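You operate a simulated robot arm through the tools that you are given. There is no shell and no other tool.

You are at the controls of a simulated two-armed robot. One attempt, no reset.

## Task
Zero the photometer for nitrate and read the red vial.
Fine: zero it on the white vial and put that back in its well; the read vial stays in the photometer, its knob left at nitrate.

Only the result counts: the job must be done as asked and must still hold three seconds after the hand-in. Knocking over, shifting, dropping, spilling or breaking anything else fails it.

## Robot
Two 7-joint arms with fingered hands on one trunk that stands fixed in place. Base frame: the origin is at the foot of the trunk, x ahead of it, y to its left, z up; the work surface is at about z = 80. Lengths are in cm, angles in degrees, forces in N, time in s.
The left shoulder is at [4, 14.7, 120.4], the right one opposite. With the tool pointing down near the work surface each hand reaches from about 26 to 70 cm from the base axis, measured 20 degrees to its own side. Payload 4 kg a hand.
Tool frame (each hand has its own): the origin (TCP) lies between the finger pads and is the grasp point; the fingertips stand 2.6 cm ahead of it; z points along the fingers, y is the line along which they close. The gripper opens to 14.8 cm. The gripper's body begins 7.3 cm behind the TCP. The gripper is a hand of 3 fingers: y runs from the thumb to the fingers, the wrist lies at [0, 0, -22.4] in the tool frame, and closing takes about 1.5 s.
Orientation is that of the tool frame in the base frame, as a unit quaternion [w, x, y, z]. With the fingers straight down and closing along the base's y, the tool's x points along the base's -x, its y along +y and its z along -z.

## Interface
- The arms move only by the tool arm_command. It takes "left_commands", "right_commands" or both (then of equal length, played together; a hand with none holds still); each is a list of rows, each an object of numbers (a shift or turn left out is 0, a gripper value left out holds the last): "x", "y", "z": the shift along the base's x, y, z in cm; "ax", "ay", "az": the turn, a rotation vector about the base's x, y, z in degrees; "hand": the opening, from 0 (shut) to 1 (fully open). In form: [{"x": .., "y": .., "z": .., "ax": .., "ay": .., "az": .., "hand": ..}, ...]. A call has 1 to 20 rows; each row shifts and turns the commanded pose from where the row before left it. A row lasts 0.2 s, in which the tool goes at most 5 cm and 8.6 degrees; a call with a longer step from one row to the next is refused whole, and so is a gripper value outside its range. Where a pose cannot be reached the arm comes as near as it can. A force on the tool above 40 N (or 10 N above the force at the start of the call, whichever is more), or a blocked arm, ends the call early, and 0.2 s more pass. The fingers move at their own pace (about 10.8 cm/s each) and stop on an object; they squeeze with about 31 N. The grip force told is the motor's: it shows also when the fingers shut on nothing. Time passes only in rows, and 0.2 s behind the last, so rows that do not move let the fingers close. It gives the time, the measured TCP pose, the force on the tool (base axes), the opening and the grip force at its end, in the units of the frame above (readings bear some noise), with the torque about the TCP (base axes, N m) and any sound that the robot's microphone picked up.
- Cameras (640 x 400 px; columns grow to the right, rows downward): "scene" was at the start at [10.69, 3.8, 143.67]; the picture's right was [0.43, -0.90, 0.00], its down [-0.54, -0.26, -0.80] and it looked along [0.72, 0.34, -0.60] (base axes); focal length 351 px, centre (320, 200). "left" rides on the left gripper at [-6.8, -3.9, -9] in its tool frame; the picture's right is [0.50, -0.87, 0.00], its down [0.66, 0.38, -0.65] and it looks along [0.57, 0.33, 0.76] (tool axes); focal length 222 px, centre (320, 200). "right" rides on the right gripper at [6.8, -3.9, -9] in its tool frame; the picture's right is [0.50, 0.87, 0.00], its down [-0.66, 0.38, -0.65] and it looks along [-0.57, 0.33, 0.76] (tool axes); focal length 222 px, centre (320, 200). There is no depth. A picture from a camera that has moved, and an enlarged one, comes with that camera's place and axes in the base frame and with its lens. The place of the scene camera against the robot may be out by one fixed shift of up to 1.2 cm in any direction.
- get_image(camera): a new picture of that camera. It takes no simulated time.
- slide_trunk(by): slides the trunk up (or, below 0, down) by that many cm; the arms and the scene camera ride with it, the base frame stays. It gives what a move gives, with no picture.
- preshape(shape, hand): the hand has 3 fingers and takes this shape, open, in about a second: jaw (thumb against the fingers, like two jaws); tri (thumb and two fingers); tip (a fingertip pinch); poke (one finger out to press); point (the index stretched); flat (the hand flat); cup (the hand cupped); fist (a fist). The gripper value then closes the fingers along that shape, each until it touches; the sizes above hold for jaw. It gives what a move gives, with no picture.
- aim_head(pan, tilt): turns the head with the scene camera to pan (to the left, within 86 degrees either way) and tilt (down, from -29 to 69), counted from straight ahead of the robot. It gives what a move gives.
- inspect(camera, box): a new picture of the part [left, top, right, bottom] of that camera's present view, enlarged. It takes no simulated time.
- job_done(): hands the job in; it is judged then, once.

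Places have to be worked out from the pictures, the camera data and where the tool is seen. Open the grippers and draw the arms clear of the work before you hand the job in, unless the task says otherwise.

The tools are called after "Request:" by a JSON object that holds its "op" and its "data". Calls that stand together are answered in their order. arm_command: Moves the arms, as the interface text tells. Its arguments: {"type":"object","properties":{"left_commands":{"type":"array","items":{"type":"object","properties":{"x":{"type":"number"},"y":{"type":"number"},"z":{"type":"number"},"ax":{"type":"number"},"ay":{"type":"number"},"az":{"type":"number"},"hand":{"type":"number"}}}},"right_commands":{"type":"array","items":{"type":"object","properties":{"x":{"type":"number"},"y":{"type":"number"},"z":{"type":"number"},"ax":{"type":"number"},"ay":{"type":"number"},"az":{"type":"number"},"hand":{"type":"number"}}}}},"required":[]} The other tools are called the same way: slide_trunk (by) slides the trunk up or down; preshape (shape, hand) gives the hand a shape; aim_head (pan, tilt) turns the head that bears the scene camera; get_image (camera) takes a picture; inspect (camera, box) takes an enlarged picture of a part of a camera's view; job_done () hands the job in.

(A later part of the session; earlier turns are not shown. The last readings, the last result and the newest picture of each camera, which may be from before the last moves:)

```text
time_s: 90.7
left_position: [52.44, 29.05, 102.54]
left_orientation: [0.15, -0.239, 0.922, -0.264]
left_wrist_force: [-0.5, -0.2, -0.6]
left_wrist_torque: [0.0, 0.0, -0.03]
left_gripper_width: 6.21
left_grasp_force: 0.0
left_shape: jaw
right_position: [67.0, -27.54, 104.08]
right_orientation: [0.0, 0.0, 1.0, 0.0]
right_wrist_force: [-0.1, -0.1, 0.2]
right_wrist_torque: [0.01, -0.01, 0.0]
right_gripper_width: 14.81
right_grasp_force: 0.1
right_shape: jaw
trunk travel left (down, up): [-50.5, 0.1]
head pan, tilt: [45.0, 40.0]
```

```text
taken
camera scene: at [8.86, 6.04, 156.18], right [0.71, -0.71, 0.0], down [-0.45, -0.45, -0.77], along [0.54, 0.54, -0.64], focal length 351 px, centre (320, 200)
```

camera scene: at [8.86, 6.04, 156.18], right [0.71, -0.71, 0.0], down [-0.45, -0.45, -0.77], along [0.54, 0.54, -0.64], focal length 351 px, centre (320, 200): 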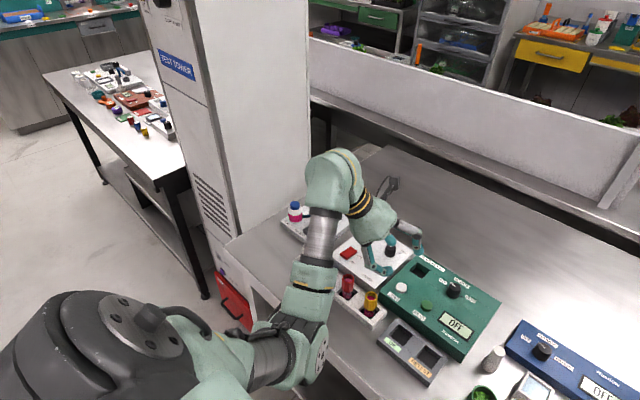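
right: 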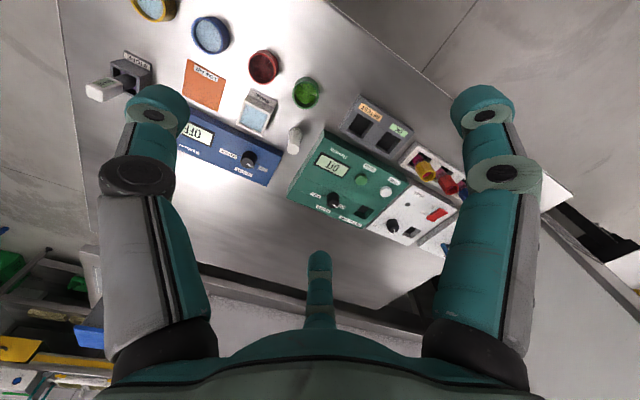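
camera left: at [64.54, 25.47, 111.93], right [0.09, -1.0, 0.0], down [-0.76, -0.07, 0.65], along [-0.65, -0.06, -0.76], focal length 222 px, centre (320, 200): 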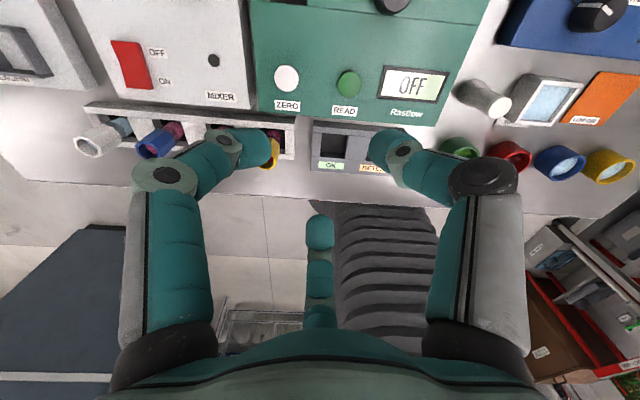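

The shoulder branch has flipped (cable side is now up, as on the right arm), but the elbow hangs low. I tilt the tool toward the forearm to relax the wrist, then extend the arm forward toward full stretch so the elbow comes up near the line.

Request:
{"op": "arm_command", "data": {"left_commands": [{"x": 2.6, "y": 0.72, "z": 1.14, "ax": 0.32, "ay": -6.64, "az": 3.47}, {"x": 2.4, "y": 0.87, "z": 1.43, "ax": 0.32, "ay": -6.64, "az": 3.47}, {"x": 2.16, "y": 1.0, "z": 1.7, "ax": 0.32, "ay": -6.64, "az": 3.47}, {"x": 1.88, "y": 1.11, "z": 1.95, "ax": 0.32, "ay": -6.64, "az": 3.47}, {"x": 3.3, "y": -0.27, "z": -0.9}, {"x": 3.3, "y": -0.27, "z": -0.9}, {"x": 3.3, "y": -0.27, "z": -0.9}, {"x": 3.3, "y": -0.27, "z": -0.9}, {"x": 3.3, "y": -0.27, "z": -0.9}, {"x": 3.0, "y": -0.27, "z": -0.9}, {}]}}

Request:
{"op": "get_image", "data": {"camera": "scene"}}

```text
time_s: 93.1
left_position: [66.08, 29.53, 120.12]
left_orientation: [0.391, -0.28, 0.83, -0.282]
left_wrist_force: [-0.4, -0.3, 0.0]
left_wrist_torque: [-0.04, 0.01, 0.0]
left_gripper_width: 6.22
left_grasp_force: 0.0
left_shape: jaw
left hand out of reach, approached as far as the arm can: row 1, 2, 3, 4, 5, 6, 7
right_position: [66.99, -27.7, 104.26]
right_orientation: [-0.001, 0.0, 1.0, 0.001]
right_wrist_force: [-0.1, 0.3, 0.3]
right_wrist_torque: [0.0, 0.01, 0.0]
right_gripper_width: 14.78
right_grasp_force: 0.0
right_shape: jaw
trunk travel left (down, up): [-50.5, 0.1]
head pan, tilt: [45.0, 40.0]
```

```text
taken
camera scene: at [8.81, 6.09, 156.18], right [0.71, -0.71, 0.0], down [-0.45, -0.45, -0.77], along [0.54, 0.54, -0.64], focal length 351 px, centre (320, 200)
```

scene: 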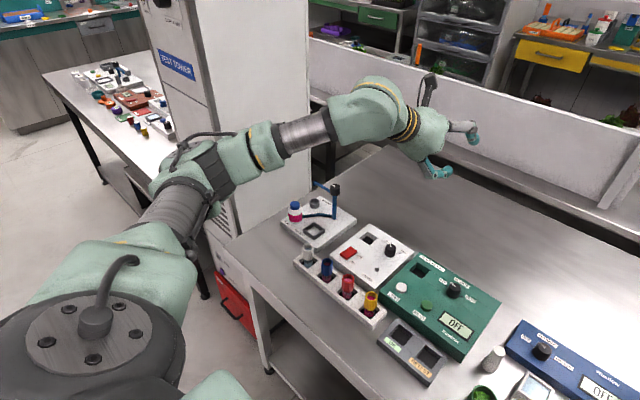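

Excellent: the elbow swung up to the left and the arm now has the right arm's good configuration. I turn the tool back to vertical about the wrist.

Request:
{"op": "arm_command", "data": {"left_commands": [{"x": -1.58, "y": 0.49, "z": -2.28, "ax": 2.12, "ay": 6.88}, {"x": -1.83, "y": 0.57, "z": -2.05, "ax": 2.12, "ay": 6.88}, {"x": -2.06, "y": 0.64, "z": -1.8, "ax": 2.12, "ay": 6.88}, {"x": -2.26, "y": 0.7, "z": -1.51, "ax": 2.12, "ay": 6.88}, {"x": -2.43, "y": 0.75, "z": -1.2, "ax": 2.12, "ay": 6.88}, {"x": -2.55, "y": 0.79, "z": -0.87, "ax": 2.12, "ay": 6.88}, {"x": -2.64, "y": 0.81, "z": -0.53, "ax": 2.12, "ay": 6.88}, {"x": -2.72, "y": 0.84, "z": -0.18, "ax": 2.12, "ay": 6.88}, {}]}}

Request:
{"op": "get_image", "data": {"camera": "scene"}}

```text
time_s: 95.1
left_position: [48.16, 34.83, 110.04]
left_orientation: [-0.001, -0.319, 0.948, 0.0]
left_wrist_force: [-0.4, -1.0, -0.8]
left_wrist_torque: [-0.01, 0.01, 0.02]
left_gripper_width: 6.24
left_grasp_force: 0.0
left_shape: jaw
right_position: [67.03, -27.72, 104.1]
right_orientation: [0.0, 0.0, 1.0, 0.0]
right_wrist_force: [-0.2, 0.4, -1.0]
right_wrist_torque: [-0.02, 0.02, -0.03]
right_gripper_width: 14.81
right_grasp_force: 0.0
right_shape: jaw
trunk travel left (down, up): [-50.5, 0.1]
head pan, tilt: [45.0, 40.0]
```

```text
taken
camera scene: at [8.86, 6.07, 156.18], right [0.71, -0.71, 0.0], down [-0.45, -0.45, -0.77], along [0.54, 0.54, -0.64], focal length 351 px, centre (320, 200)
```

scene: 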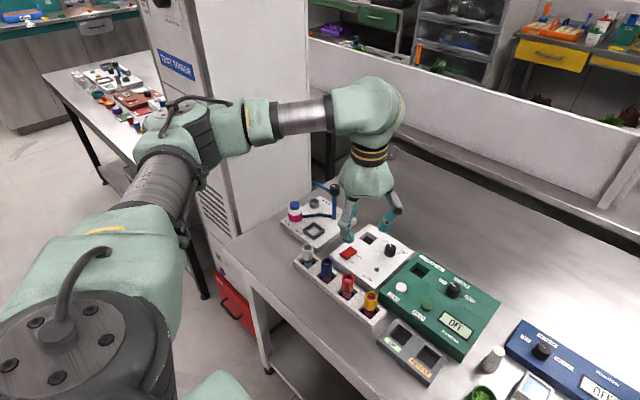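

Tool vertical at (48.2, 34.8, 110). Now I test moving toward above the socket.

Request:
{"op": "arm_command", "data": {"left_commands": [{"x": 3, "y": -1.0, "z": -1.4}, {"x": 3, "y": -1.0, "z": -1.4}, {"x": 3, "y": -1.0, "z": -1.4}, {"x": 3, "y": -1.0, "z": -1.4}, {"x": 3, "y": -1.0, "z": -1.4}, {"x": 3, "y": -1.2, "z": -1.4}, {}]}}

Request:
{"op": "get_image", "data": {"camera": "scene"}}

```text
time_s: 96.7
left_position: [62.94, 29.81, 102.78]
left_orientation: [-0.002, -0.32, 0.947, -0.002]
left_wrist_force: [0.0, -0.7, 0.0]
left_wrist_torque: [-0.01, -0.01, -0.02]
left_gripper_width: 6.22
left_grasp_force: 0.0
left_shape: jaw
left hand out of reach, approached as far as the arm can: row 6
right_position: [67.09, -27.59, 104.3]
right_orientation: [0.0, 0.0, 1.0, 0.0]
right_wrist_force: [0.0, -0.1, -0.3]
right_wrist_torque: [0.04, 0.01, 0.01]
right_gripper_width: 14.78
right_grasp_force: 0.0
right_shape: jaw
trunk travel left (down, up): [-50.5, 0.1]
head pan, tilt: [45.0, 40.0]
```

```text
taken
camera scene: at [8.79, 6.13, 156.18], right [0.71, -0.71, 0.0], down [-0.45, -0.45, -0.77], along [0.54, 0.54, -0.64], focal length 351 px, centre (320, 200)
```

scene: 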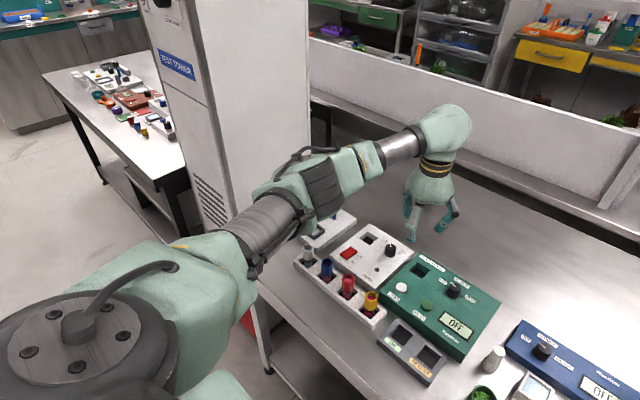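

The arm is now nearly straight and reached (63, 30, 102.8), which is much better. A trunk height near the original plus a slight forward tilt (10°) of the tool will cover the rest. I raise the hand, tilt it, and slide the trunk down 13.

Request:
{"op": "arm_command", "data": {"left_commands": [{"x": -1.5, "z": 4, "ay": -5}, {"x": -0.5, "z": 4, "ay": -5}, {"z": 4}, {}]}}

Request:
{"op": "slide_trunk", "data": {"by": -13}}

Request:
{"op": "aim_head", "data": {"pan": 25.4, "tilt": 36.7}}

Request:
{"op": "get_image", "data": {"camera": "scene"}}

```text
time_s: 97.7
left_position: [60.83, 29.61, 114.8]
left_orientation: [0.081, -0.318, 0.944, -0.029]
left_wrist_force: [0.5, 0.3, 0.4]
left_wrist_torque: [0.01, 0.01, 0.0]
left_gripper_width: 6.23
left_grasp_force: 0.1
left_shape: jaw
right_position: [66.96, -27.47, 104.18]
right_orientation: [0.0, 0.0, 1.0, 0.0]
right_wrist_force: [0.0, 0.5, -0.3]
right_wrist_torque: [0.01, -0.02, 0.02]
right_gripper_width: 14.78
right_grasp_force: 0.0
right_shape: jaw
trunk travel left (down, up): [-50.5, 0.1]
head pan, tilt: [45.0, 40.0]
```

```text
time_s: 99.3
left_position: [60.88, 29.65, 101.83]
left_orientation: [0.081, -0.318, 0.944, -0.03]
left_wrist_force: [-0.3, -0.1, -0.1]
left_wrist_torque: [0.02, 0.02, -0.01]
left_gripper_width: 6.23
left_grasp_force: 0.1
left_shape: jaw
right_position: [66.92, -27.68, 91.22]
right_orientation: [0.0, 0.0, 1.0, 0.001]
right_wrist_force: [0.8, -0.5, 0.5]
right_wrist_torque: [0.0, 0.0, -0.02]
right_gripper_width: 14.81
right_grasp_force: 0.0
right_shape: jaw
trunk travel left (down, up): [-37.5, 13.1]
head pan, tilt: [45.0, 40.0]
```

```text
time_s: 100.1
left_position: [60.94, 29.59, 101.77]
left_orientation: [0.082, -0.317, 0.944, -0.029]
left_wrist_force: [0.2, 0.8, 0.2]
left_wrist_torque: [0.02, 0.02, -0.01]
left_gripper_width: 6.27
left_grasp_force: 0.1
left_shape: jaw
right_position: [66.9, -27.65, 91.13]
right_orientation: [0.0, 0.0, 1.0, 0.0]
right_wrist_force: [0.3, 0.1, -0.6]
right_wrist_torque: [-0.04, 0.0, 0.0]
right_gripper_width: 14.81
right_grasp_force: 0.0
right_shape: jaw
trunk travel left (down, up): [-37.5, 13.1]
head pan, tilt: [25.4, 36.7]
```

```text
taken
camera scene: at [10.7, 3.8, 143.67], right [0.43, -0.9, 0.0], down [-0.54, -0.26, -0.8], along [0.72, 0.34, -0.6], focal length 351 px, centre (320, 200)
```

scene: 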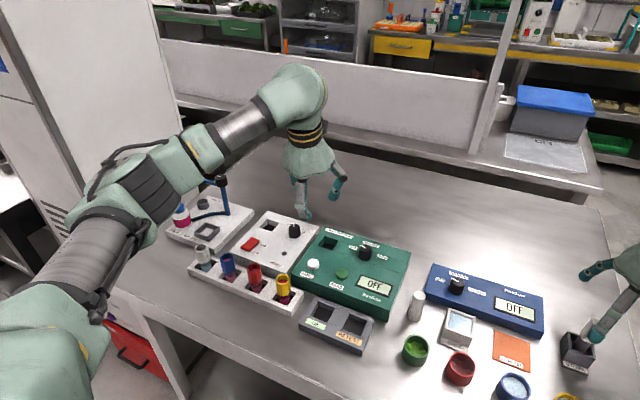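

The right hand came down close to the STORE stand (forces are zero, so no contact). I lift it straight back up along the same line, then move it away.

Request:
{"op": "arm_command", "data": {"right_commands": [{"z": 4}, {"z": 4}, {"z": 4}, {"z": 4}, {"z": 4}, {}]}}

Request:
{"op": "inspect", "data": {"camera": "scene", "box": [400, 240, 640, 400]}}

```text
time_s: 101.5
left_position: [60.83, 29.57, 101.73]
left_orientation: [0.082, -0.317, 0.945, -0.029]
left_wrist_force: [-0.7, -0.8, 0.1]
left_wrist_torque: [0.03, 0.02, 0.02]
left_gripper_width: 6.21
left_grasp_force: 0.1
left_shape: jaw
right_position: [67.01, -27.43, 111.67]
right_orientation: [0.002, -0.002, 1.0, 0.002]
right_wrist_force: [-0.2, 0.4, 0.3]
right_wrist_torque: [0.04, -0.01, 0.02]
right_gripper_width: 14.8
right_grasp_force: 0.0
right_shape: jaw
right hand out of reach, approached as far as the arm can: row 5
trunk travel left (down, up): [-37.5, 13.1]
head pan, tilt: [25.4, 36.7]
```

```text
2.50 times, centred on (520, 320) of scene
camera zoom: at [10.71, 3.69, 143.68], right [0.43, -0.9, 0.0], down [-0.54, -0.26, -0.8], along [0.72, 0.34, -0.6], focal length 878 px, centre (-180, -100)
```

zoom: 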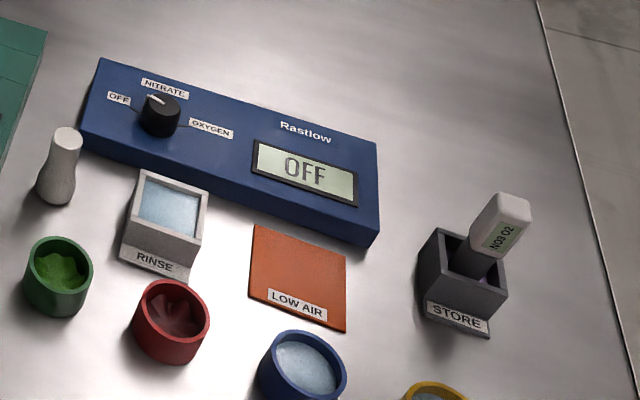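

The stand and probe are exactly where they were. I park the right hand back at about (38, −29, 116).

Request:
{"op": "arm_command", "data": {"right_commands": [{"x": -4, "z": 1}, {"x": -4, "z": 1}, {"x": -4, "z": 1}, {"x": -4, "z": 1}, {"x": -4}, {"x": -4}, {"x": -4}, {}]}}

Request:
{"op": "get_image", "data": {"camera": "left"}}

```text
time_s: 103.3
left_position: [60.86, 29.58, 101.76]
left_orientation: [0.081, -0.318, 0.944, -0.029]
left_wrist_force: [-0.4, 0.0, 0.2]
left_wrist_torque: [0.0, 0.02, -0.01]
left_gripper_width: 6.23
left_grasp_force: 0.0
left_shape: jaw
right_position: [63.93, -29.03, 120.55]
right_orientation: [-0.001, 0.001, 1.0, 0.0]
right_wrist_force: [0.6, 0.1, -0.2]
right_wrist_torque: [-0.01, 0.03, 0.05]
right_gripper_width: 14.79
right_grasp_force: 0.1
right_shape: jaw
right hand out of reach, approached as far as the arm can: row 1, 2, 3, 4, 5, 6, 7
trunk travel left (down, up): [-37.5, 13.1]
head pan, tilt: [25.4, 36.7]
```

```text
taken
camera left: at [67.03, 30.68, 112.04], right [0.12, -0.99, 0.02], down [-0.85, -0.09, 0.51], along [-0.51, -0.08, -0.86], focal length 222 px, centre (320, 200)
```

left: 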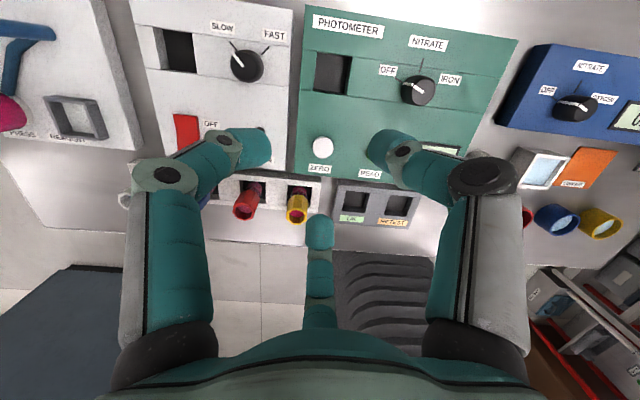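

The right hand holds at (64, −29, 120), well above everything, which is acceptable. The left camera now shows the whole photometer; I zoom in to localise knob, socket and buttons.

Request:
{"op": "inspect", "data": {"camera": "left", "box": [290, 0, 530, 150]}}

Request:
{"op": "inspect", "data": {"camera": "scene", "box": [280, 215, 420, 302]}}

```text
2.67 times, centred on (410, 75) of left
camera zoom: at [67.03, 30.68, 112.04], right [0.12, -0.99, 0.02], down [-0.85, -0.09, 0.51], along [-0.51, -0.08, -0.86], focal length 592 px, centre (80, 533)
```

zoom: 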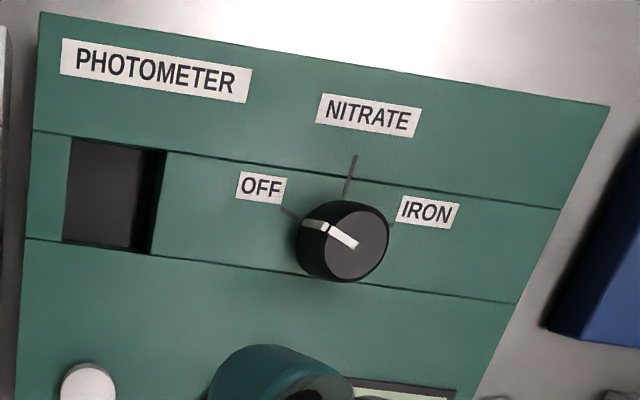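

```text
4.57 times, centred on (350, 258) of scene
camera zoom: at [10.71, 3.78, 143.68], right [0.43, -0.9, 0.0], down [-0.54, -0.26, -0.8], along [0.72, 0.34, -0.6], focal length 1605 px, centre (183, -67)
```

zoom: 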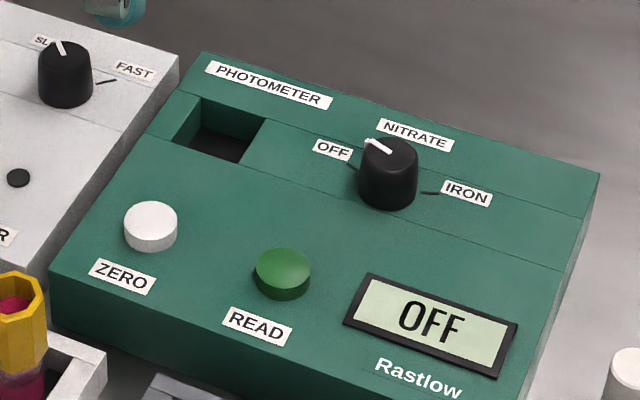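

Localised from the left camera: knob centre (66.2, 18.9) with its top at about 86.4, NITRATE tick straight along +x, OFF at about +71°, and socket centre (66.6, 28.6). I move above the knob at z≈97 to check reach.

Request:
{"op": "arm_command", "data": {"left_commands": [{"x": 1.8, "y": -3.6, "z": -1.6}, {"x": 1.8, "y": -3.6, "z": -1.6}, {"x": 1.75, "y": -3.5, "z": -1.6}, {}]}}

Request:
{"op": "get_image", "data": {"camera": "left"}}

```text
time_s: 104.3
left_position: [66.43, 19.02, 96.68]
left_orientation: [0.081, -0.318, 0.944, -0.029]
left_wrist_force: [0.8, -0.2, 0.2]
left_wrist_torque: [-0.05, 0.01, -0.02]
left_gripper_width: 6.21
left_grasp_force: 0.0
left_shape: jaw
right_position: [63.87, -28.95, 120.56]
right_orientation: [-0.001, 0.0, 1.0, 0.0]
right_wrist_force: [0.1, 0.3, -0.5]
right_wrist_torque: [0.0, -0.02, -0.05]
right_gripper_width: 14.81
right_grasp_force: 0.0
right_shape: jaw
trunk travel left (down, up): [-37.5, 13.1]
head pan, tilt: [25.4, 36.7]
```

```text
taken
camera left: at [72.55, 20.18, 107.02], right [0.12, -0.99, 0.02], down [-0.85, -0.09, 0.51], along [-0.51, -0.08, -0.86], focal length 222 px, centre (320, 200)
```

left: 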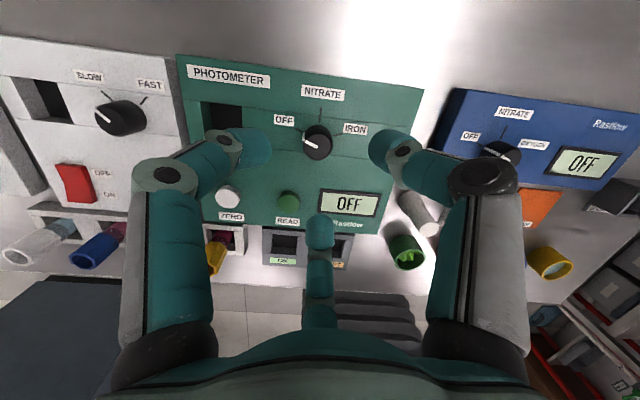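

Reach over the knob is fine. Before touching it I test in the air that the hand can turn −70° about its own axis.

Request:
{"op": "arm_command", "data": {"left_commands": [{"ax": 1.2, "az": -6.89}, {"ax": 1.2, "az": -6.89}, {"ax": 1.2, "az": -6.89}, {"ax": 1.2, "az": -6.89}, {"ax": 1.2, "az": -6.89}, {"ax": 1.2, "az": -6.89}, {"ax": 1.2, "az": -6.89}, {"ax": 1.2, "az": -6.89}, {"ax": 1.2, "az": -6.89}, {"ax": 1.2, "az": -6.89}, {}]}}

```text
time_s: 106.7
left_position: [60.62, 18.82, 92.91]
left_orientation: [0.084, -0.027, 0.996, -0.004]
left_wrist_force: [-0.8, -0.4, -0.5]
left_wrist_torque: [0.02, 0.01, -0.02]
left_gripper_width: 6.23
left_grasp_force: 0.0
left_shape: jaw
left hand out of reach, approached as far as the arm can: row 3, 4, 5, 6, 7, 8, 9, 10
right_position: [63.99, -29.02, 120.5]
right_orientation: [0.0, 0.0, 1.0, 0.001]
right_wrist_force: [0.0, 0.3, 0.0]
right_wrist_torque: [0.0, 0.02, 0.0]
right_gripper_width: 14.81
right_grasp_force: 0.1
right_shape: jaw
trunk travel left (down, up): [-37.5, 13.1]
head pan, tilt: [25.4, 36.7]
```

Turning that way hits the wrist stop at yaw ≈20°, so I'll start from a larger yaw. I rotate the other way to about yaw 108° and return over the knob at z≈97.

Request:
{"op": "arm_command", "data": {"left_commands": [{"z": 1.3, "ax": -1.2, "az": 6.9}, {"z": 1.3, "ax": -1.2, "az": 6.9}, {"x": 1.9, "z": 1.2, "ax": -1.2, "az": 6.9}, {"x": 1.9, "ax": -1.2, "az": 6.9}, {"x": 1.9, "ax": -1.2, "az": 6.9}, {"ax": -1.2, "az": 6.9}, {"ax": -1.2, "az": 6.9}, {"ax": -1.2, "az": 6.9}, {"ax": -1.2, "az": 6.9}, {"ax": -1.2, "az": 6.9}, {"ax": -1.2, "az": 6.9}, {"ax": -1.2, "az": 6.9}, {"ax": -1.2, "az": 6.9}, {"ax": -1.2, "az": 6.9}, {"ax": -1.2, "az": 6.9}, {}]}}

Request:
{"op": "get_image", "data": {"camera": "left"}}

Request:
{"op": "get_image", "data": {"camera": "scene"}}

```text
time_s: 110.1
left_position: [66.2, 18.62, 96.68]
left_orientation: [-0.05, 0.807, -0.584, 0.072]
left_wrist_force: [-0.3, 0.0, -0.3]
left_wrist_torque: [-0.01, 0.0, -0.03]
left_gripper_width: 6.25
left_grasp_force: 0.0
left_shape: jaw
right_position: [63.89, -29.07, 120.54]
right_orientation: [-0.001, 0.0, 1.0, -0.001]
right_wrist_force: [0.2, 0.0, -0.2]
right_wrist_torque: [0.0, 0.0, 0.0]
right_gripper_width: 14.76
right_grasp_force: 0.1
right_shape: jaw
trunk travel left (down, up): [-37.5, 13.1]
head pan, tilt: [25.4, 36.7]
```

```text
taken
camera left: at [66.27, 26.41, 105.95], right [0.96, -0.2, 0.17], down [-0.27, -0.74, 0.62], along [0.0, -0.64, -0.77], focal length 222 px, centre (320, 200)
```

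left: 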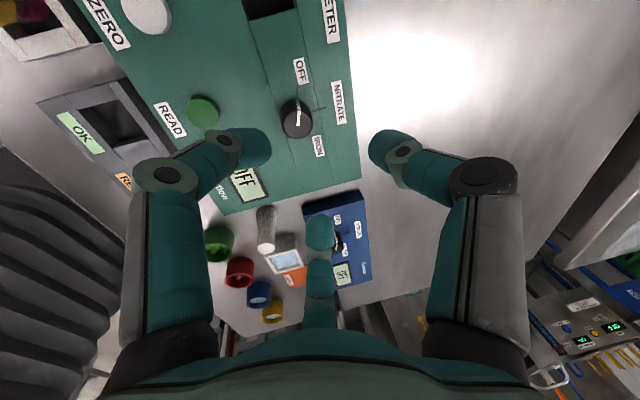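

```text
taken
camera scene: at [10.71, 3.78, 143.68], right [0.43, -0.9, 0.0], down [-0.54, -0.26, -0.8], along [0.72, 0.34, -0.6], focal length 351 px, centre (320, 200)
```

scene: 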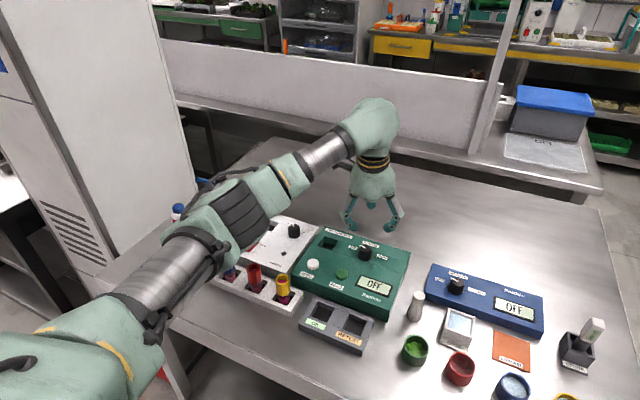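

Now at yaw 108° directly over the knob. I zoom on it to fine-tune the centring.

Request:
{"op": "inspect", "data": {"camera": "left", "box": [220, 50, 380, 180]}}

```text
3.08 times, centred on (300, 115) of left
camera zoom: at [66.27, 26.41, 105.95], right [0.96, -0.2, 0.17], down [-0.27, -0.74, 0.62], along [0.0, -0.64, -0.77], focal length 684 px, centre (382, 462)
```

zoom: 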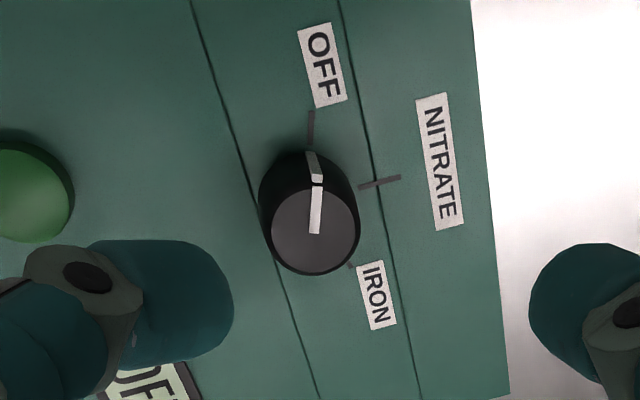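

Knob centre confirmed at about (66.2, 19.0). I descend with the fingers open 6 cm around it to TCP z≈87.2 (tips about 0.6 cm above the panel), watching force.

Request:
{"op": "arm_command", "data": {"left_commands": [{"x": -0.12, "y": 0.13, "z": -3.2}, {"x": -0.12, "y": 0.13, "z": -3.2}, {"x": -0.1, "y": 0.12, "z": -2.0}, {"z": -1.08}, {}]}}

Request:
{"op": "get_image", "data": {"camera": "left"}}

Request:
{"op": "inspect", "data": {"camera": "scene", "box": [300, 180, 440, 280]}}

```text
time_s: 111.3
left_position: [65.83, 19.08, 87.25]
left_orientation: [-0.051, 0.807, -0.584, 0.072]
left_wrist_force: [-0.8, -0.2, 0.8]
left_wrist_torque: [0.03, 0.05, 0.0]
left_gripper_width: 6.25
left_grasp_force: 0.0
left_shape: jaw
right_position: [63.86, -29.05, 120.48]
right_orientation: [0.0, 0.0, 1.0, -0.001]
right_wrist_force: [-0.2, 0.3, -0.6]
right_wrist_torque: [-0.04, 0.0, 0.0]
right_gripper_width: 14.8
right_grasp_force: 0.1
right_shape: jaw
trunk travel left (down, up): [-37.5, 13.1]
head pan, tilt: [25.4, 36.7]
```

```text
taken
camera left: at [65.89, 26.88, 96.43], right [0.96, -0.21, 0.17], down [-0.27, -0.74, 0.62], along [0.0, -0.64, -0.77], focal length 222 px, centre (320, 200)
```

left: 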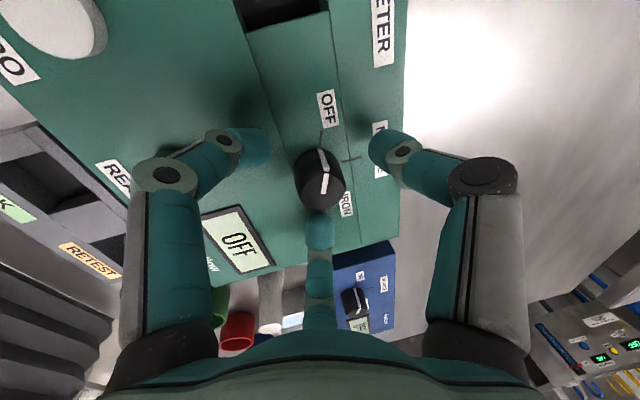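

```text
4.00 times, centred on (370, 230) of scene
camera zoom: at [10.69, 3.78, 143.68], right [0.43, -0.9, 0.0], down [-0.54, -0.26, -0.8], along [0.72, 0.34, -0.6], focal length 1405 px, centre (120, 80)
```

zoom: 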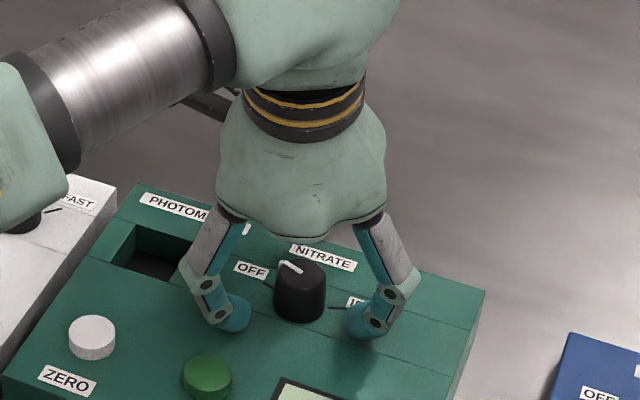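

The fingers straddle the knob with no contact force. I close them on it.

Request:
{"op": "arm_command", "data": {"left_commands": [{"hand": 0.1}, {"hand": 0.1}, {"hand": 0.1}, {"hand": 0.1}, {"hand": 0.1}, {"hand": 0.1}]}}

Request:
{"op": "get_image", "data": {"camera": "left"}}

```text
time_s: 112.7
left_position: [65.85, 19.03, 87.24]
left_orientation: [-0.05, 0.807, -0.584, 0.072]
left_wrist_force: [-0.3, -0.5, -3.0]
left_wrist_torque: [-0.03, 0.06, -0.03]
left_gripper_width: 2.07
left_grasp_force: 31.0
left_shape: jaw
right_position: [63.98, -29.05, 120.47]
right_orientation: [-0.001, 0.0, 1.0, 0.0]
right_wrist_force: [-0.1, 0.3, 0.6]
right_wrist_torque: [0.02, 0.04, 0.0]
right_gripper_width: 14.8
right_grasp_force: 0.0
right_shape: jaw
trunk travel left (down, up): [-37.5, 13.1]
head pan, tilt: [25.4, 36.7]
```

```text
taken
camera left: at [65.92, 26.87, 96.38], right [0.96, -0.21, 0.17], down [-0.27, -0.74, 0.62], along [0.0, -0.64, -0.77], focal length 222 px, centre (320, 200)
```

left: 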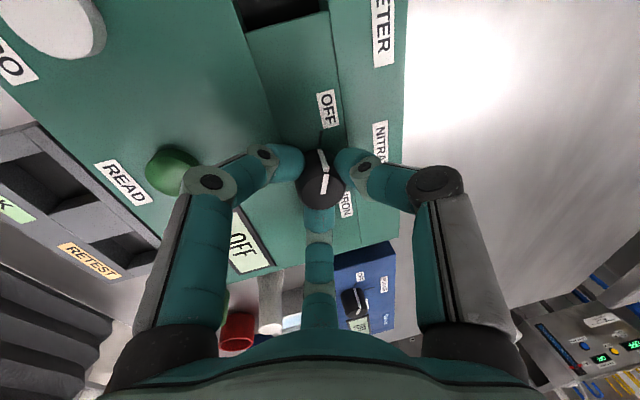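

Firm grip on the knob (31 N). I turn it about the tool axis by −35° first and check.

Request:
{"op": "arm_command", "data": {"left_commands": [{"ax": 1.22, "az": -6.9}, {"ax": 1.22, "az": -6.9}, {"ax": 1.22, "az": -6.9}, {"ax": 1.22, "az": -6.9}, {"ax": 1.22, "az": -6.9}, {}]}}

Request:
{"op": "get_image", "data": {"camera": "left"}}

Request:
{"op": "inspect", "data": {"camera": "scene", "box": [300, 200, 420, 310]}}

```text
time_s: 114.1
left_position: [66.0, 19.03, 87.26]
left_orientation: [0.068, -0.592, 0.801, -0.052]
left_wrist_force: [-0.5, -0.9, -9.0]
left_wrist_torque: [-0.36, 0.21, 0.01]
left_gripper_width: 2.08
left_grasp_force: 31.0
left_shape: jaw
right_position: [63.94, -29.08, 120.32]
right_orientation: [-0.002, 0.0, 1.0, 0.0]
right_wrist_force: [-0.2, 0.2, 0.2]
right_wrist_torque: [0.03, 0.0, -0.02]
right_gripper_width: 14.79
right_grasp_force: 0.0
right_shape: jaw
trunk travel left (down, up): [-37.5, 13.1]
head pan, tilt: [25.4, 36.7]
```

```text
taken
camera left: at [70.04, 24.53, 97.13], right [0.67, -0.73, 0.12], down [-0.66, -0.51, 0.55], along [-0.34, -0.45, -0.83], focal length 222 px, centre (320, 200)
```

left: 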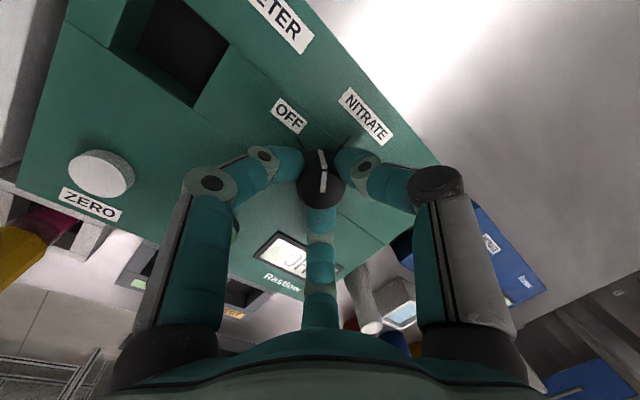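

```text
3.64 times, centred on (360, 255) of scene
camera zoom: at [10.86, 3.81, 143.66], right [0.43, -0.9, 0.0], down [-0.54, -0.26, -0.8], along [0.72, 0.34, -0.6], focal length 1277 px, centre (174, 0)
```

zoom: 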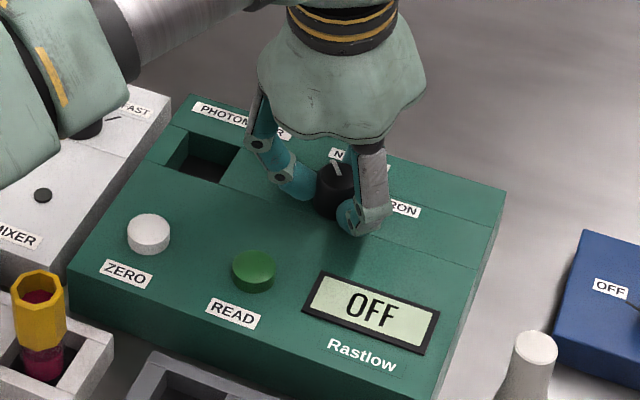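

The knob follows (pointer fixed in the hand). I turn the remaining −35°.

Request:
{"op": "arm_command", "data": {"left_commands": [{"ax": 1.22, "az": -6.9}, {"ax": 1.22, "az": -6.9}, {"ax": 1.22, "az": -6.9}, {"ax": 1.22, "az": -6.9}, {"ax": 1.22, "az": -6.9}, {}]}}

Request:
{"op": "get_image", "data": {"camera": "left"}}

Request:
{"op": "inspect", "data": {"camera": "scene", "box": [300, 200, 420, 310]}}

```text
time_s: 115.5
left_position: [65.85, 19.05, 87.23]
left_orientation: [0.079, -0.324, 0.942, -0.029]
left_wrist_force: [-6.4, -1.6, -8.7]
left_wrist_torque: [-0.39, 0.52, 0.0]
left_gripper_width: 2.02
left_grasp_force: 31.1
left_shape: jaw
right_position: [63.98, -28.98, 120.53]
right_orientation: [-0.001, 0.0, 1.0, 0.0]
right_wrist_force: [-0.3, 1.2, 0.2]
right_wrist_torque: [0.0, 0.03, -0.01]
right_gripper_width: 14.82
right_grasp_force: 0.0
right_shape: jaw
trunk travel left (down, up): [-37.5, 13.1]
head pan, tilt: [25.4, 36.7]
```

```text
taken
camera left: at [72.1, 20.23, 97.54], right [0.14, -0.99, 0.03], down [-0.85, -0.1, 0.52], along [-0.51, -0.09, -0.86], focal length 222 px, centre (320, 200)
```

left: 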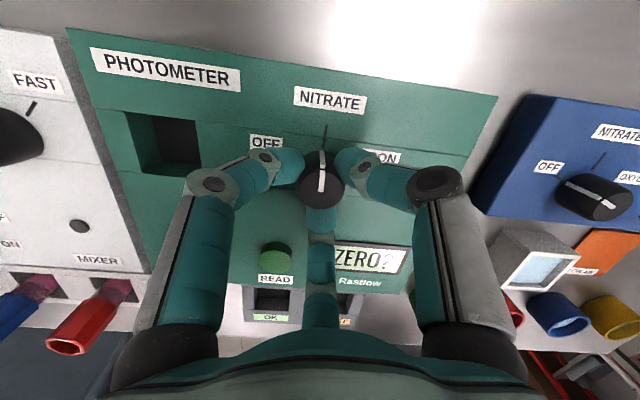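

```text
3.64 times, centred on (360, 255) of scene
camera zoom: at [10.73, 3.79, 143.67], right [0.43, -0.9, 0.0], down [-0.54, -0.26, -0.8], along [0.72, 0.34, -0.6], focal length 1277 px, centre (174, 0)
```

zoom: 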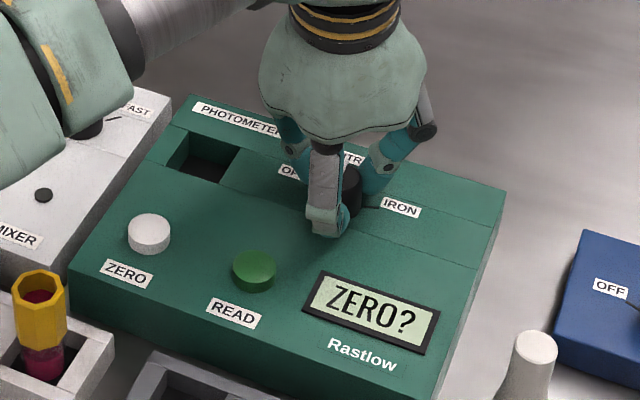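

The display now reads "ZERO?" and the pointer lines up with the NITRATE tick. I open the fingers and rise straight up.

Request:
{"op": "arm_command", "data": {"left_commands": [{"hand": 0.42}, {"hand": 0.42}, {"hand": 0.42}, {"hand": 0.42}, {"z": 2, "hand": 0.42}, {"z": 3}, {"z": 4}, {"z": 3}, {}]}}

Request:
{"op": "inspect", "data": {"camera": "scene", "box": [280, 205, 420, 302]}}

Request:
{"op": "get_image", "data": {"camera": "left"}}

```text
time_s: 117.5
left_position: [66.12, 19.05, 99.4]
left_orientation: [0.081, -0.325, 0.942, -0.029]
left_wrist_force: [-0.7, -0.1, -0.4]
left_wrist_torque: [0.01, -0.03, -0.02]
left_gripper_width: 6.16
left_grasp_force: 0.1
left_shape: jaw
right_position: [63.8, -29.08, 120.5]
right_orientation: [-0.001, 0.0, 1.0, 0.0]
right_wrist_force: [-1.2, 0.0, -0.3]
right_wrist_torque: [-0.01, -0.02, 0.01]
right_gripper_width: 14.8
right_grasp_force: 0.0
right_shape: jaw
trunk travel left (down, up): [-37.5, 13.1]
head pan, tilt: [25.4, 36.7]
```

```text
4.12 times, centred on (350, 254) of scene
camera zoom: at [10.73, 3.8, 143.67], right [0.43, -0.9, 0.0], down [-0.54, -0.26, -0.8], along [0.72, 0.34, -0.6], focal length 1448 px, centre (196, -21)
```

zoom: 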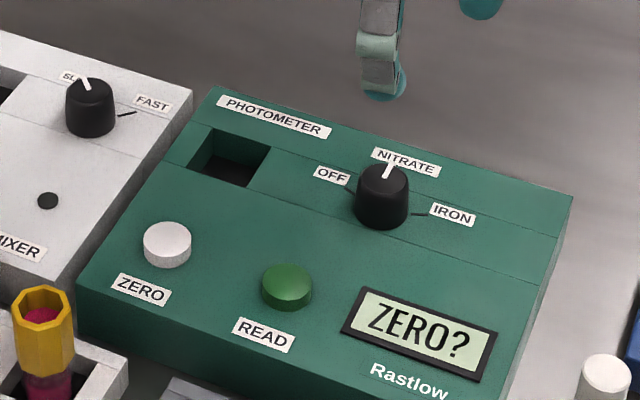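

```text
taken
camera left: at [72.25, 20.27, 109.55], right [0.14, -0.99, 0.03], down [-0.85, -0.1, 0.52], along [-0.51, -0.09, -0.86], focal length 222 px, centre (320, 200)
```

left: 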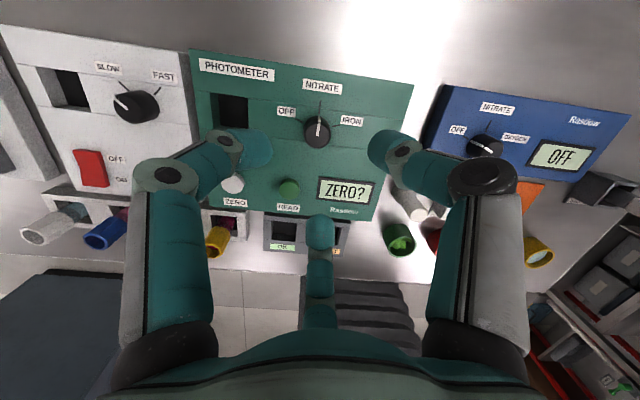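

The knob is set to NITRATE. Now for the white vial: I move the hand over the rack's white end (49.6, 52.1) at z≈99, turning to yaw ≈90° so that no finger sits over the neighbouring blue vial.

Request:
{"op": "arm_command", "data": {"left_commands": [{"x": -1.65, "y": 3.3, "ax": -1.13, "az": 6.4}, {"x": -1.65, "y": 3.3, "ax": -1.13, "az": 6.4}, {"x": -1.65, "y": 3.3, "ax": -1.13, "az": 6.4}, {"x": -1.65, "y": 3.3, "ax": -1.13, "az": 6.4}, {"x": -1.65, "y": 3.3, "ax": -1.13, "az": 6.4}, {"x": -1.65, "y": 3.3, "ax": -1.13, "az": 6.4}, {"x": -1.65, "y": 3.3, "ax": -1.13, "az": 6.4}, {"x": -1.65, "y": 3.3, "ax": -1.13, "az": 6.4}, {"x": -1.65, "y": 3.3}, {"x": -1.65, "y": 3.3}, {}]}}

Request:
{"op": "get_image", "data": {"camera": "left"}}

Request:
{"op": "get_image", "data": {"camera": "scene"}}

```text
time_s: 119.9
left_position: [49.54, 51.82, 99.09]
left_orientation: [-0.061, 0.705, -0.704, 0.063]
left_wrist_force: [-0.4, 0.1, -0.4]
left_wrist_torque: [-0.01, 0.01, 0.0]
left_gripper_width: 6.19
left_grasp_force: 0.0
left_shape: jaw
right_position: [63.85, -29.03, 120.59]
right_orientation: [-0.001, -0.001, 1.0, 0.001]
right_wrist_force: [-0.6, 0.4, -0.1]
right_wrist_torque: [-0.03, 0.03, 0.01]
right_gripper_width: 14.82
right_grasp_force: 0.1
right_shape: jaw
trunk travel left (down, up): [-37.5, 13.1]
head pan, tilt: [25.4, 36.7]
```

```text
taken
camera left: at [51.92, 58.71, 108.72], right [0.85, -0.5, 0.15], down [-0.49, -0.65, 0.58], along [-0.19, -0.57, -0.8], focal length 222 px, centre (320, 200)
```

left: 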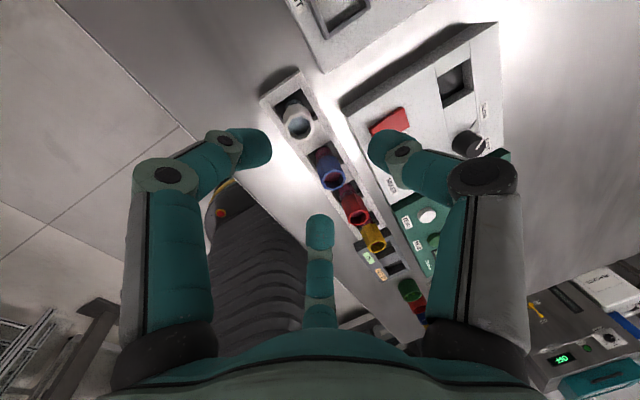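

```text
taken
camera scene: at [10.74, 3.75, 143.67], right [0.43, -0.9, 0.0], down [-0.54, -0.26, -0.8], along [0.72, 0.34, -0.6], focal length 351 px, centre (320, 200)
```

scene: 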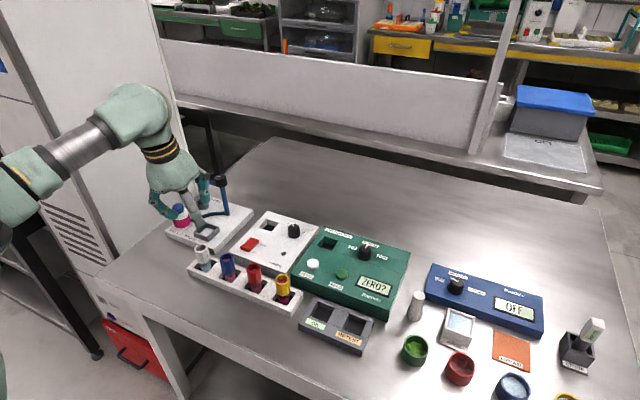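

Reached above the white vial at yaw 90°. I zoom in on the vials from the hand camera to centre on the white one.

Request:
{"op": "inspect", "data": {"camera": "left", "box": [230, 60, 410, 260]}}

Request:
{"op": "inspect", "data": {"camera": "scene", "box": [150, 170, 320, 310]}}

```text
2.00 times, centred on (320, 160) of left
camera zoom: at [51.92, 58.71, 108.72], right [0.85, -0.5, 0.15], down [-0.49, -0.65, 0.58], along [-0.19, -0.57, -0.8], focal length 444 px, centre (320, 280)
```

zoom: 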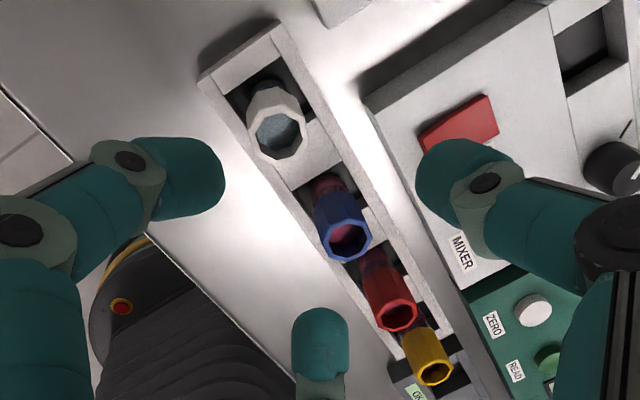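

```text
2.86 times, centred on (235, 240) of scene
camera zoom: at [10.74, 3.75, 143.67], right [0.43, -0.9, 0.0], down [-0.54, -0.26, -0.8], along [0.72, 0.34, -0.6], focal length 1003 px, centre (563, 86)
```

zoom: 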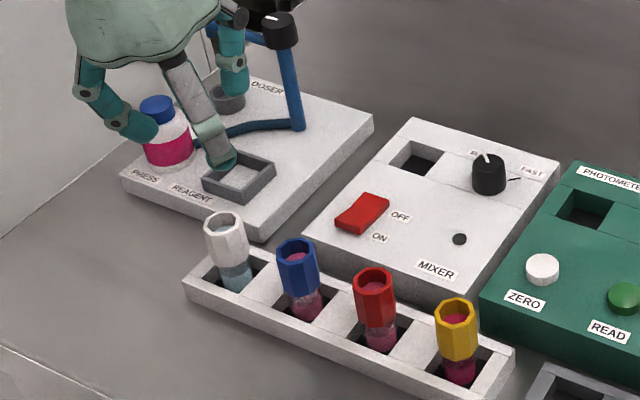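

White vial centre is at (49.63, 52.2), cap top 87.3. I descend around it with fingers open 6 cm, to TCP z≈87.2 so the tips stay about 0.5 cm above the cap's lower edge.

Request:
{"op": "arm_command", "data": {"left_commands": [{"x": -0.05, "y": 0.2, "z": -3.5}, {"x": -0.05, "y": 0.18, "z": -3.5}, {"z": -2.5}, {"z": -1.4}, {"z": -1.0}, {}]}}

Request:
{"op": "get_image", "data": {"camera": "left"}}

Request:
{"op": "inspect", "data": {"camera": "scene", "box": [150, 190, 320, 310]}}

```text
time_s: 121.3
left_position: [49.28, 52.55, 87.48]
left_orientation: [-0.06, 0.705, -0.704, 0.062]
left_wrist_force: [-0.4, 0.3, -0.2]
left_wrist_torque: [-0.02, -0.01, 0.02]
left_gripper_width: 6.19
left_grasp_force: 0.0
left_shape: jaw
right_position: [63.86, -29.09, 120.51]
right_orientation: [0.0, 0.0, 1.0, 0.0]
right_wrist_force: [-0.4, 0.0, -0.1]
right_wrist_torque: [0.02, -0.02, 0.01]
right_gripper_width: 14.79
right_grasp_force: 0.1
right_shape: jaw
trunk travel left (down, up): [-37.5, 13.1]
head pan, tilt: [25.4, 36.7]
```

```text
taken
camera left: at [51.61, 59.43, 97.06], right [0.85, -0.5, 0.15], down [-0.49, -0.65, 0.58], along [-0.19, -0.57, -0.8], focal length 222 px, centre (320, 200)
```

left: 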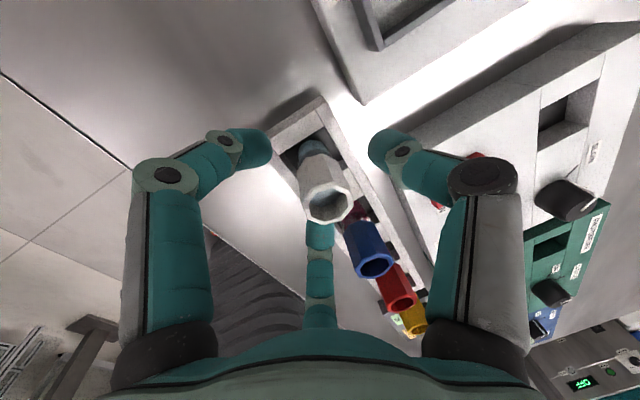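

```text
3.33 times, centred on (235, 250) of scene
camera zoom: at [10.7, 3.79, 143.68], right [0.43, -0.9, 0.0], down [-0.54, -0.26, -0.8], along [0.72, 0.34, -0.6], focal length 1170 px, centre (603, 33)
```

zoom: 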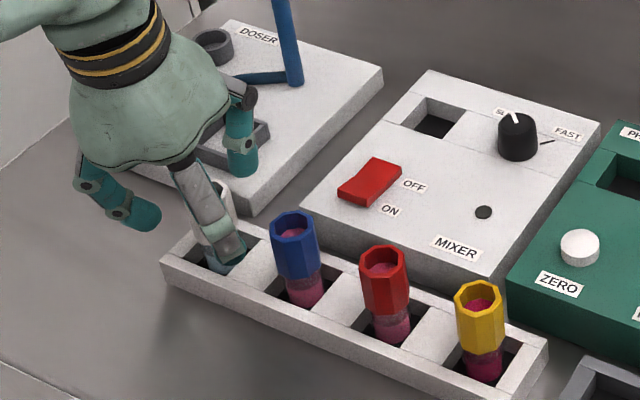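

The vial rim is nearly centred under the tool (about 0.4 cm off). I nudge into line and close gently on the cap.

Request:
{"op": "arm_command", "data": {"left_commands": [{"x": 0.15, "y": -0.25, "z": -0.25}, {}, {"hand": 0.1}, {"hand": 0.1}, {"hand": 0.1}, {"hand": 0.1}, {"hand": 0.1}, {"hand": 0.1}]}}

Request:
{"op": "get_image", "data": {"camera": "left"}}

Request:
{"op": "inspect", "data": {"camera": "scene", "box": [150, 190, 320, 310]}}

```text
time_s: 123.1
left_position: [49.41, 52.25, 87.29]
left_orientation: [-0.061, 0.705, -0.704, 0.062]
left_wrist_force: [-0.3, -0.3, 0.4]
left_wrist_torque: [0.01, -0.01, -0.02]
left_gripper_width: 2.1
left_grasp_force: 31.2
left_shape: jaw
right_position: [63.9, -28.95, 120.52]
right_orientation: [0.0, 0.001, 1.0, 0.0]
right_wrist_force: [-0.2, -0.7, 0.7]
right_wrist_torque: [-0.02, -0.02, 0.01]
right_gripper_width: 14.79
right_grasp_force: 0.0
right_shape: jaw
trunk travel left (down, up): [-37.5, 13.1]
head pan, tilt: [25.4, 36.7]
```

```text
taken
camera left: at [51.76, 59.16, 96.8], right [0.85, -0.5, 0.15], down [-0.49, -0.65, 0.58], along [-0.19, -0.57, -0.8], focal length 222 px, centre (320, 200)
```

left: 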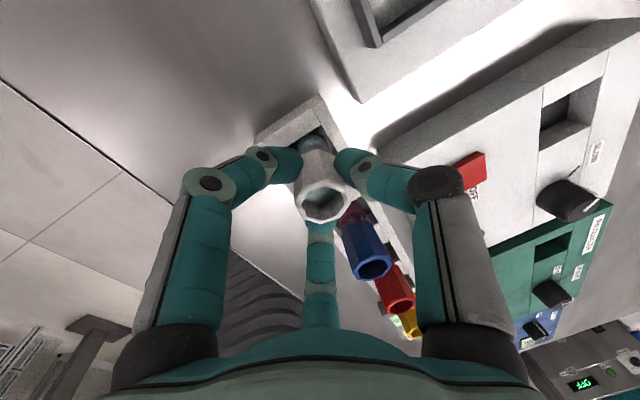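

```text
3.33 times, centred on (235, 250) of scene
camera zoom: at [10.7, 3.8, 143.68], right [0.43, -0.9, 0.0], down [-0.54, -0.26, -0.8], along [0.72, 0.34, -0.6], focal length 1170 px, centre (603, 33)
```

zoom: 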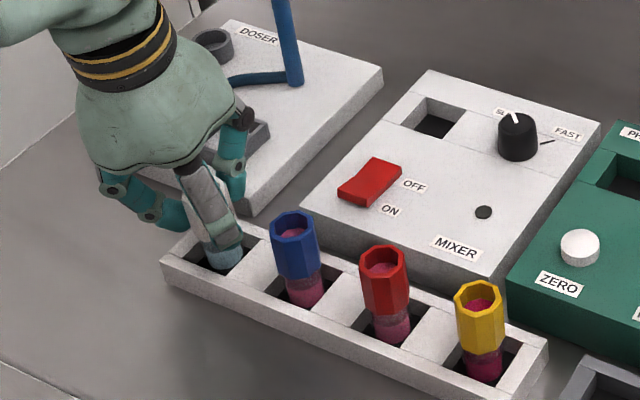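

The white vial is gripped at its cap with no side load. I lift it straight up 11 cm.

Request:
{"op": "arm_command", "data": {"left_commands": [{"z": 1.5}, {"z": 2.5}, {"z": 3.5}, {"z": 3.5}, {}]}}

Request:
{"op": "get_image", "data": {"camera": "left"}}

Request:
{"op": "inspect", "data": {"camera": "scene", "box": [130, 150, 320, 310]}}

```text
time_s: 124.3
left_position: [49.48, 52.23, 97.91]
left_orientation: [-0.06, 0.705, -0.704, 0.063]
left_wrist_force: [-0.3, -1.2, -0.7]
left_wrist_torque: [0.02, -0.02, -0.01]
left_gripper_width: 2.09
left_grasp_force: 31.3
left_shape: jaw
right_position: [63.86, -29.05, 120.55]
right_orientation: [0.0, -0.001, 1.0, 0.0]
right_wrist_force: [0.0, 0.1, 1.0]
right_wrist_torque: [0.0, 0.03, -0.02]
right_gripper_width: 14.77
right_grasp_force: 0.0
right_shape: jaw
trunk travel left (down, up): [-37.5, 13.1]
head pan, tilt: [25.4, 36.7]
```

```text
taken
camera left: at [51.81, 59.12, 107.56], right [0.85, -0.5, 0.15], down [-0.49, -0.65, 0.58], along [-0.19, -0.57, -0.8], focal length 222 px, centre (320, 200)
```

left: 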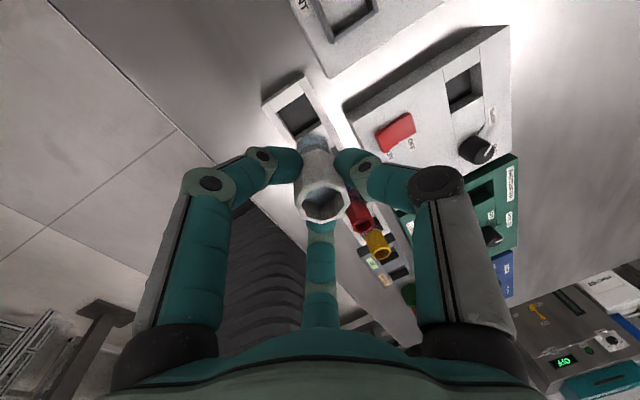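

```text
2.50 times, centred on (225, 230) of scene
camera zoom: at [10.72, 3.83, 143.67], right [0.43, -0.9, 0.0], down [-0.54, -0.26, -0.8], along [0.72, 0.34, -0.6], focal length 878 px, centre (558, 125)
```

zoom: 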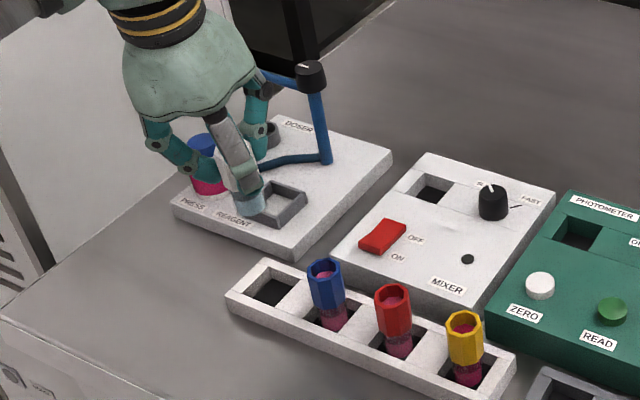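

The vial is held upright and its well is empty. I zoom on the held vial to measure its centre relative to the TCP.

Request:
{"op": "inspect", "data": {"camera": "left", "box": [240, 110, 400, 240]}}

```text
3.08 times, centred on (320, 175) of left
camera zoom: at [51.81, 59.12, 107.56], right [0.85, -0.5, 0.15], down [-0.49, -0.65, 0.58], along [-0.19, -0.57, -0.8], focal length 684 px, centre (320, 277)
```

zoom: 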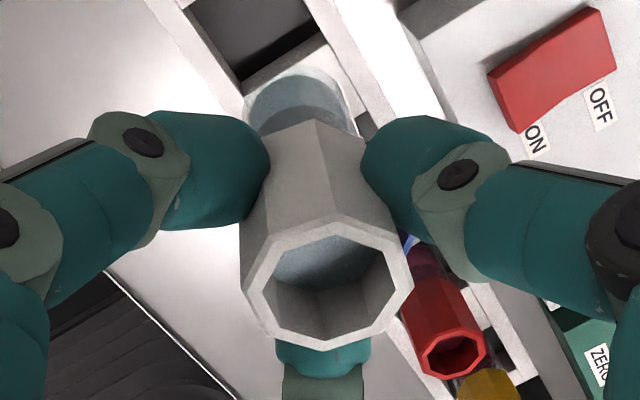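

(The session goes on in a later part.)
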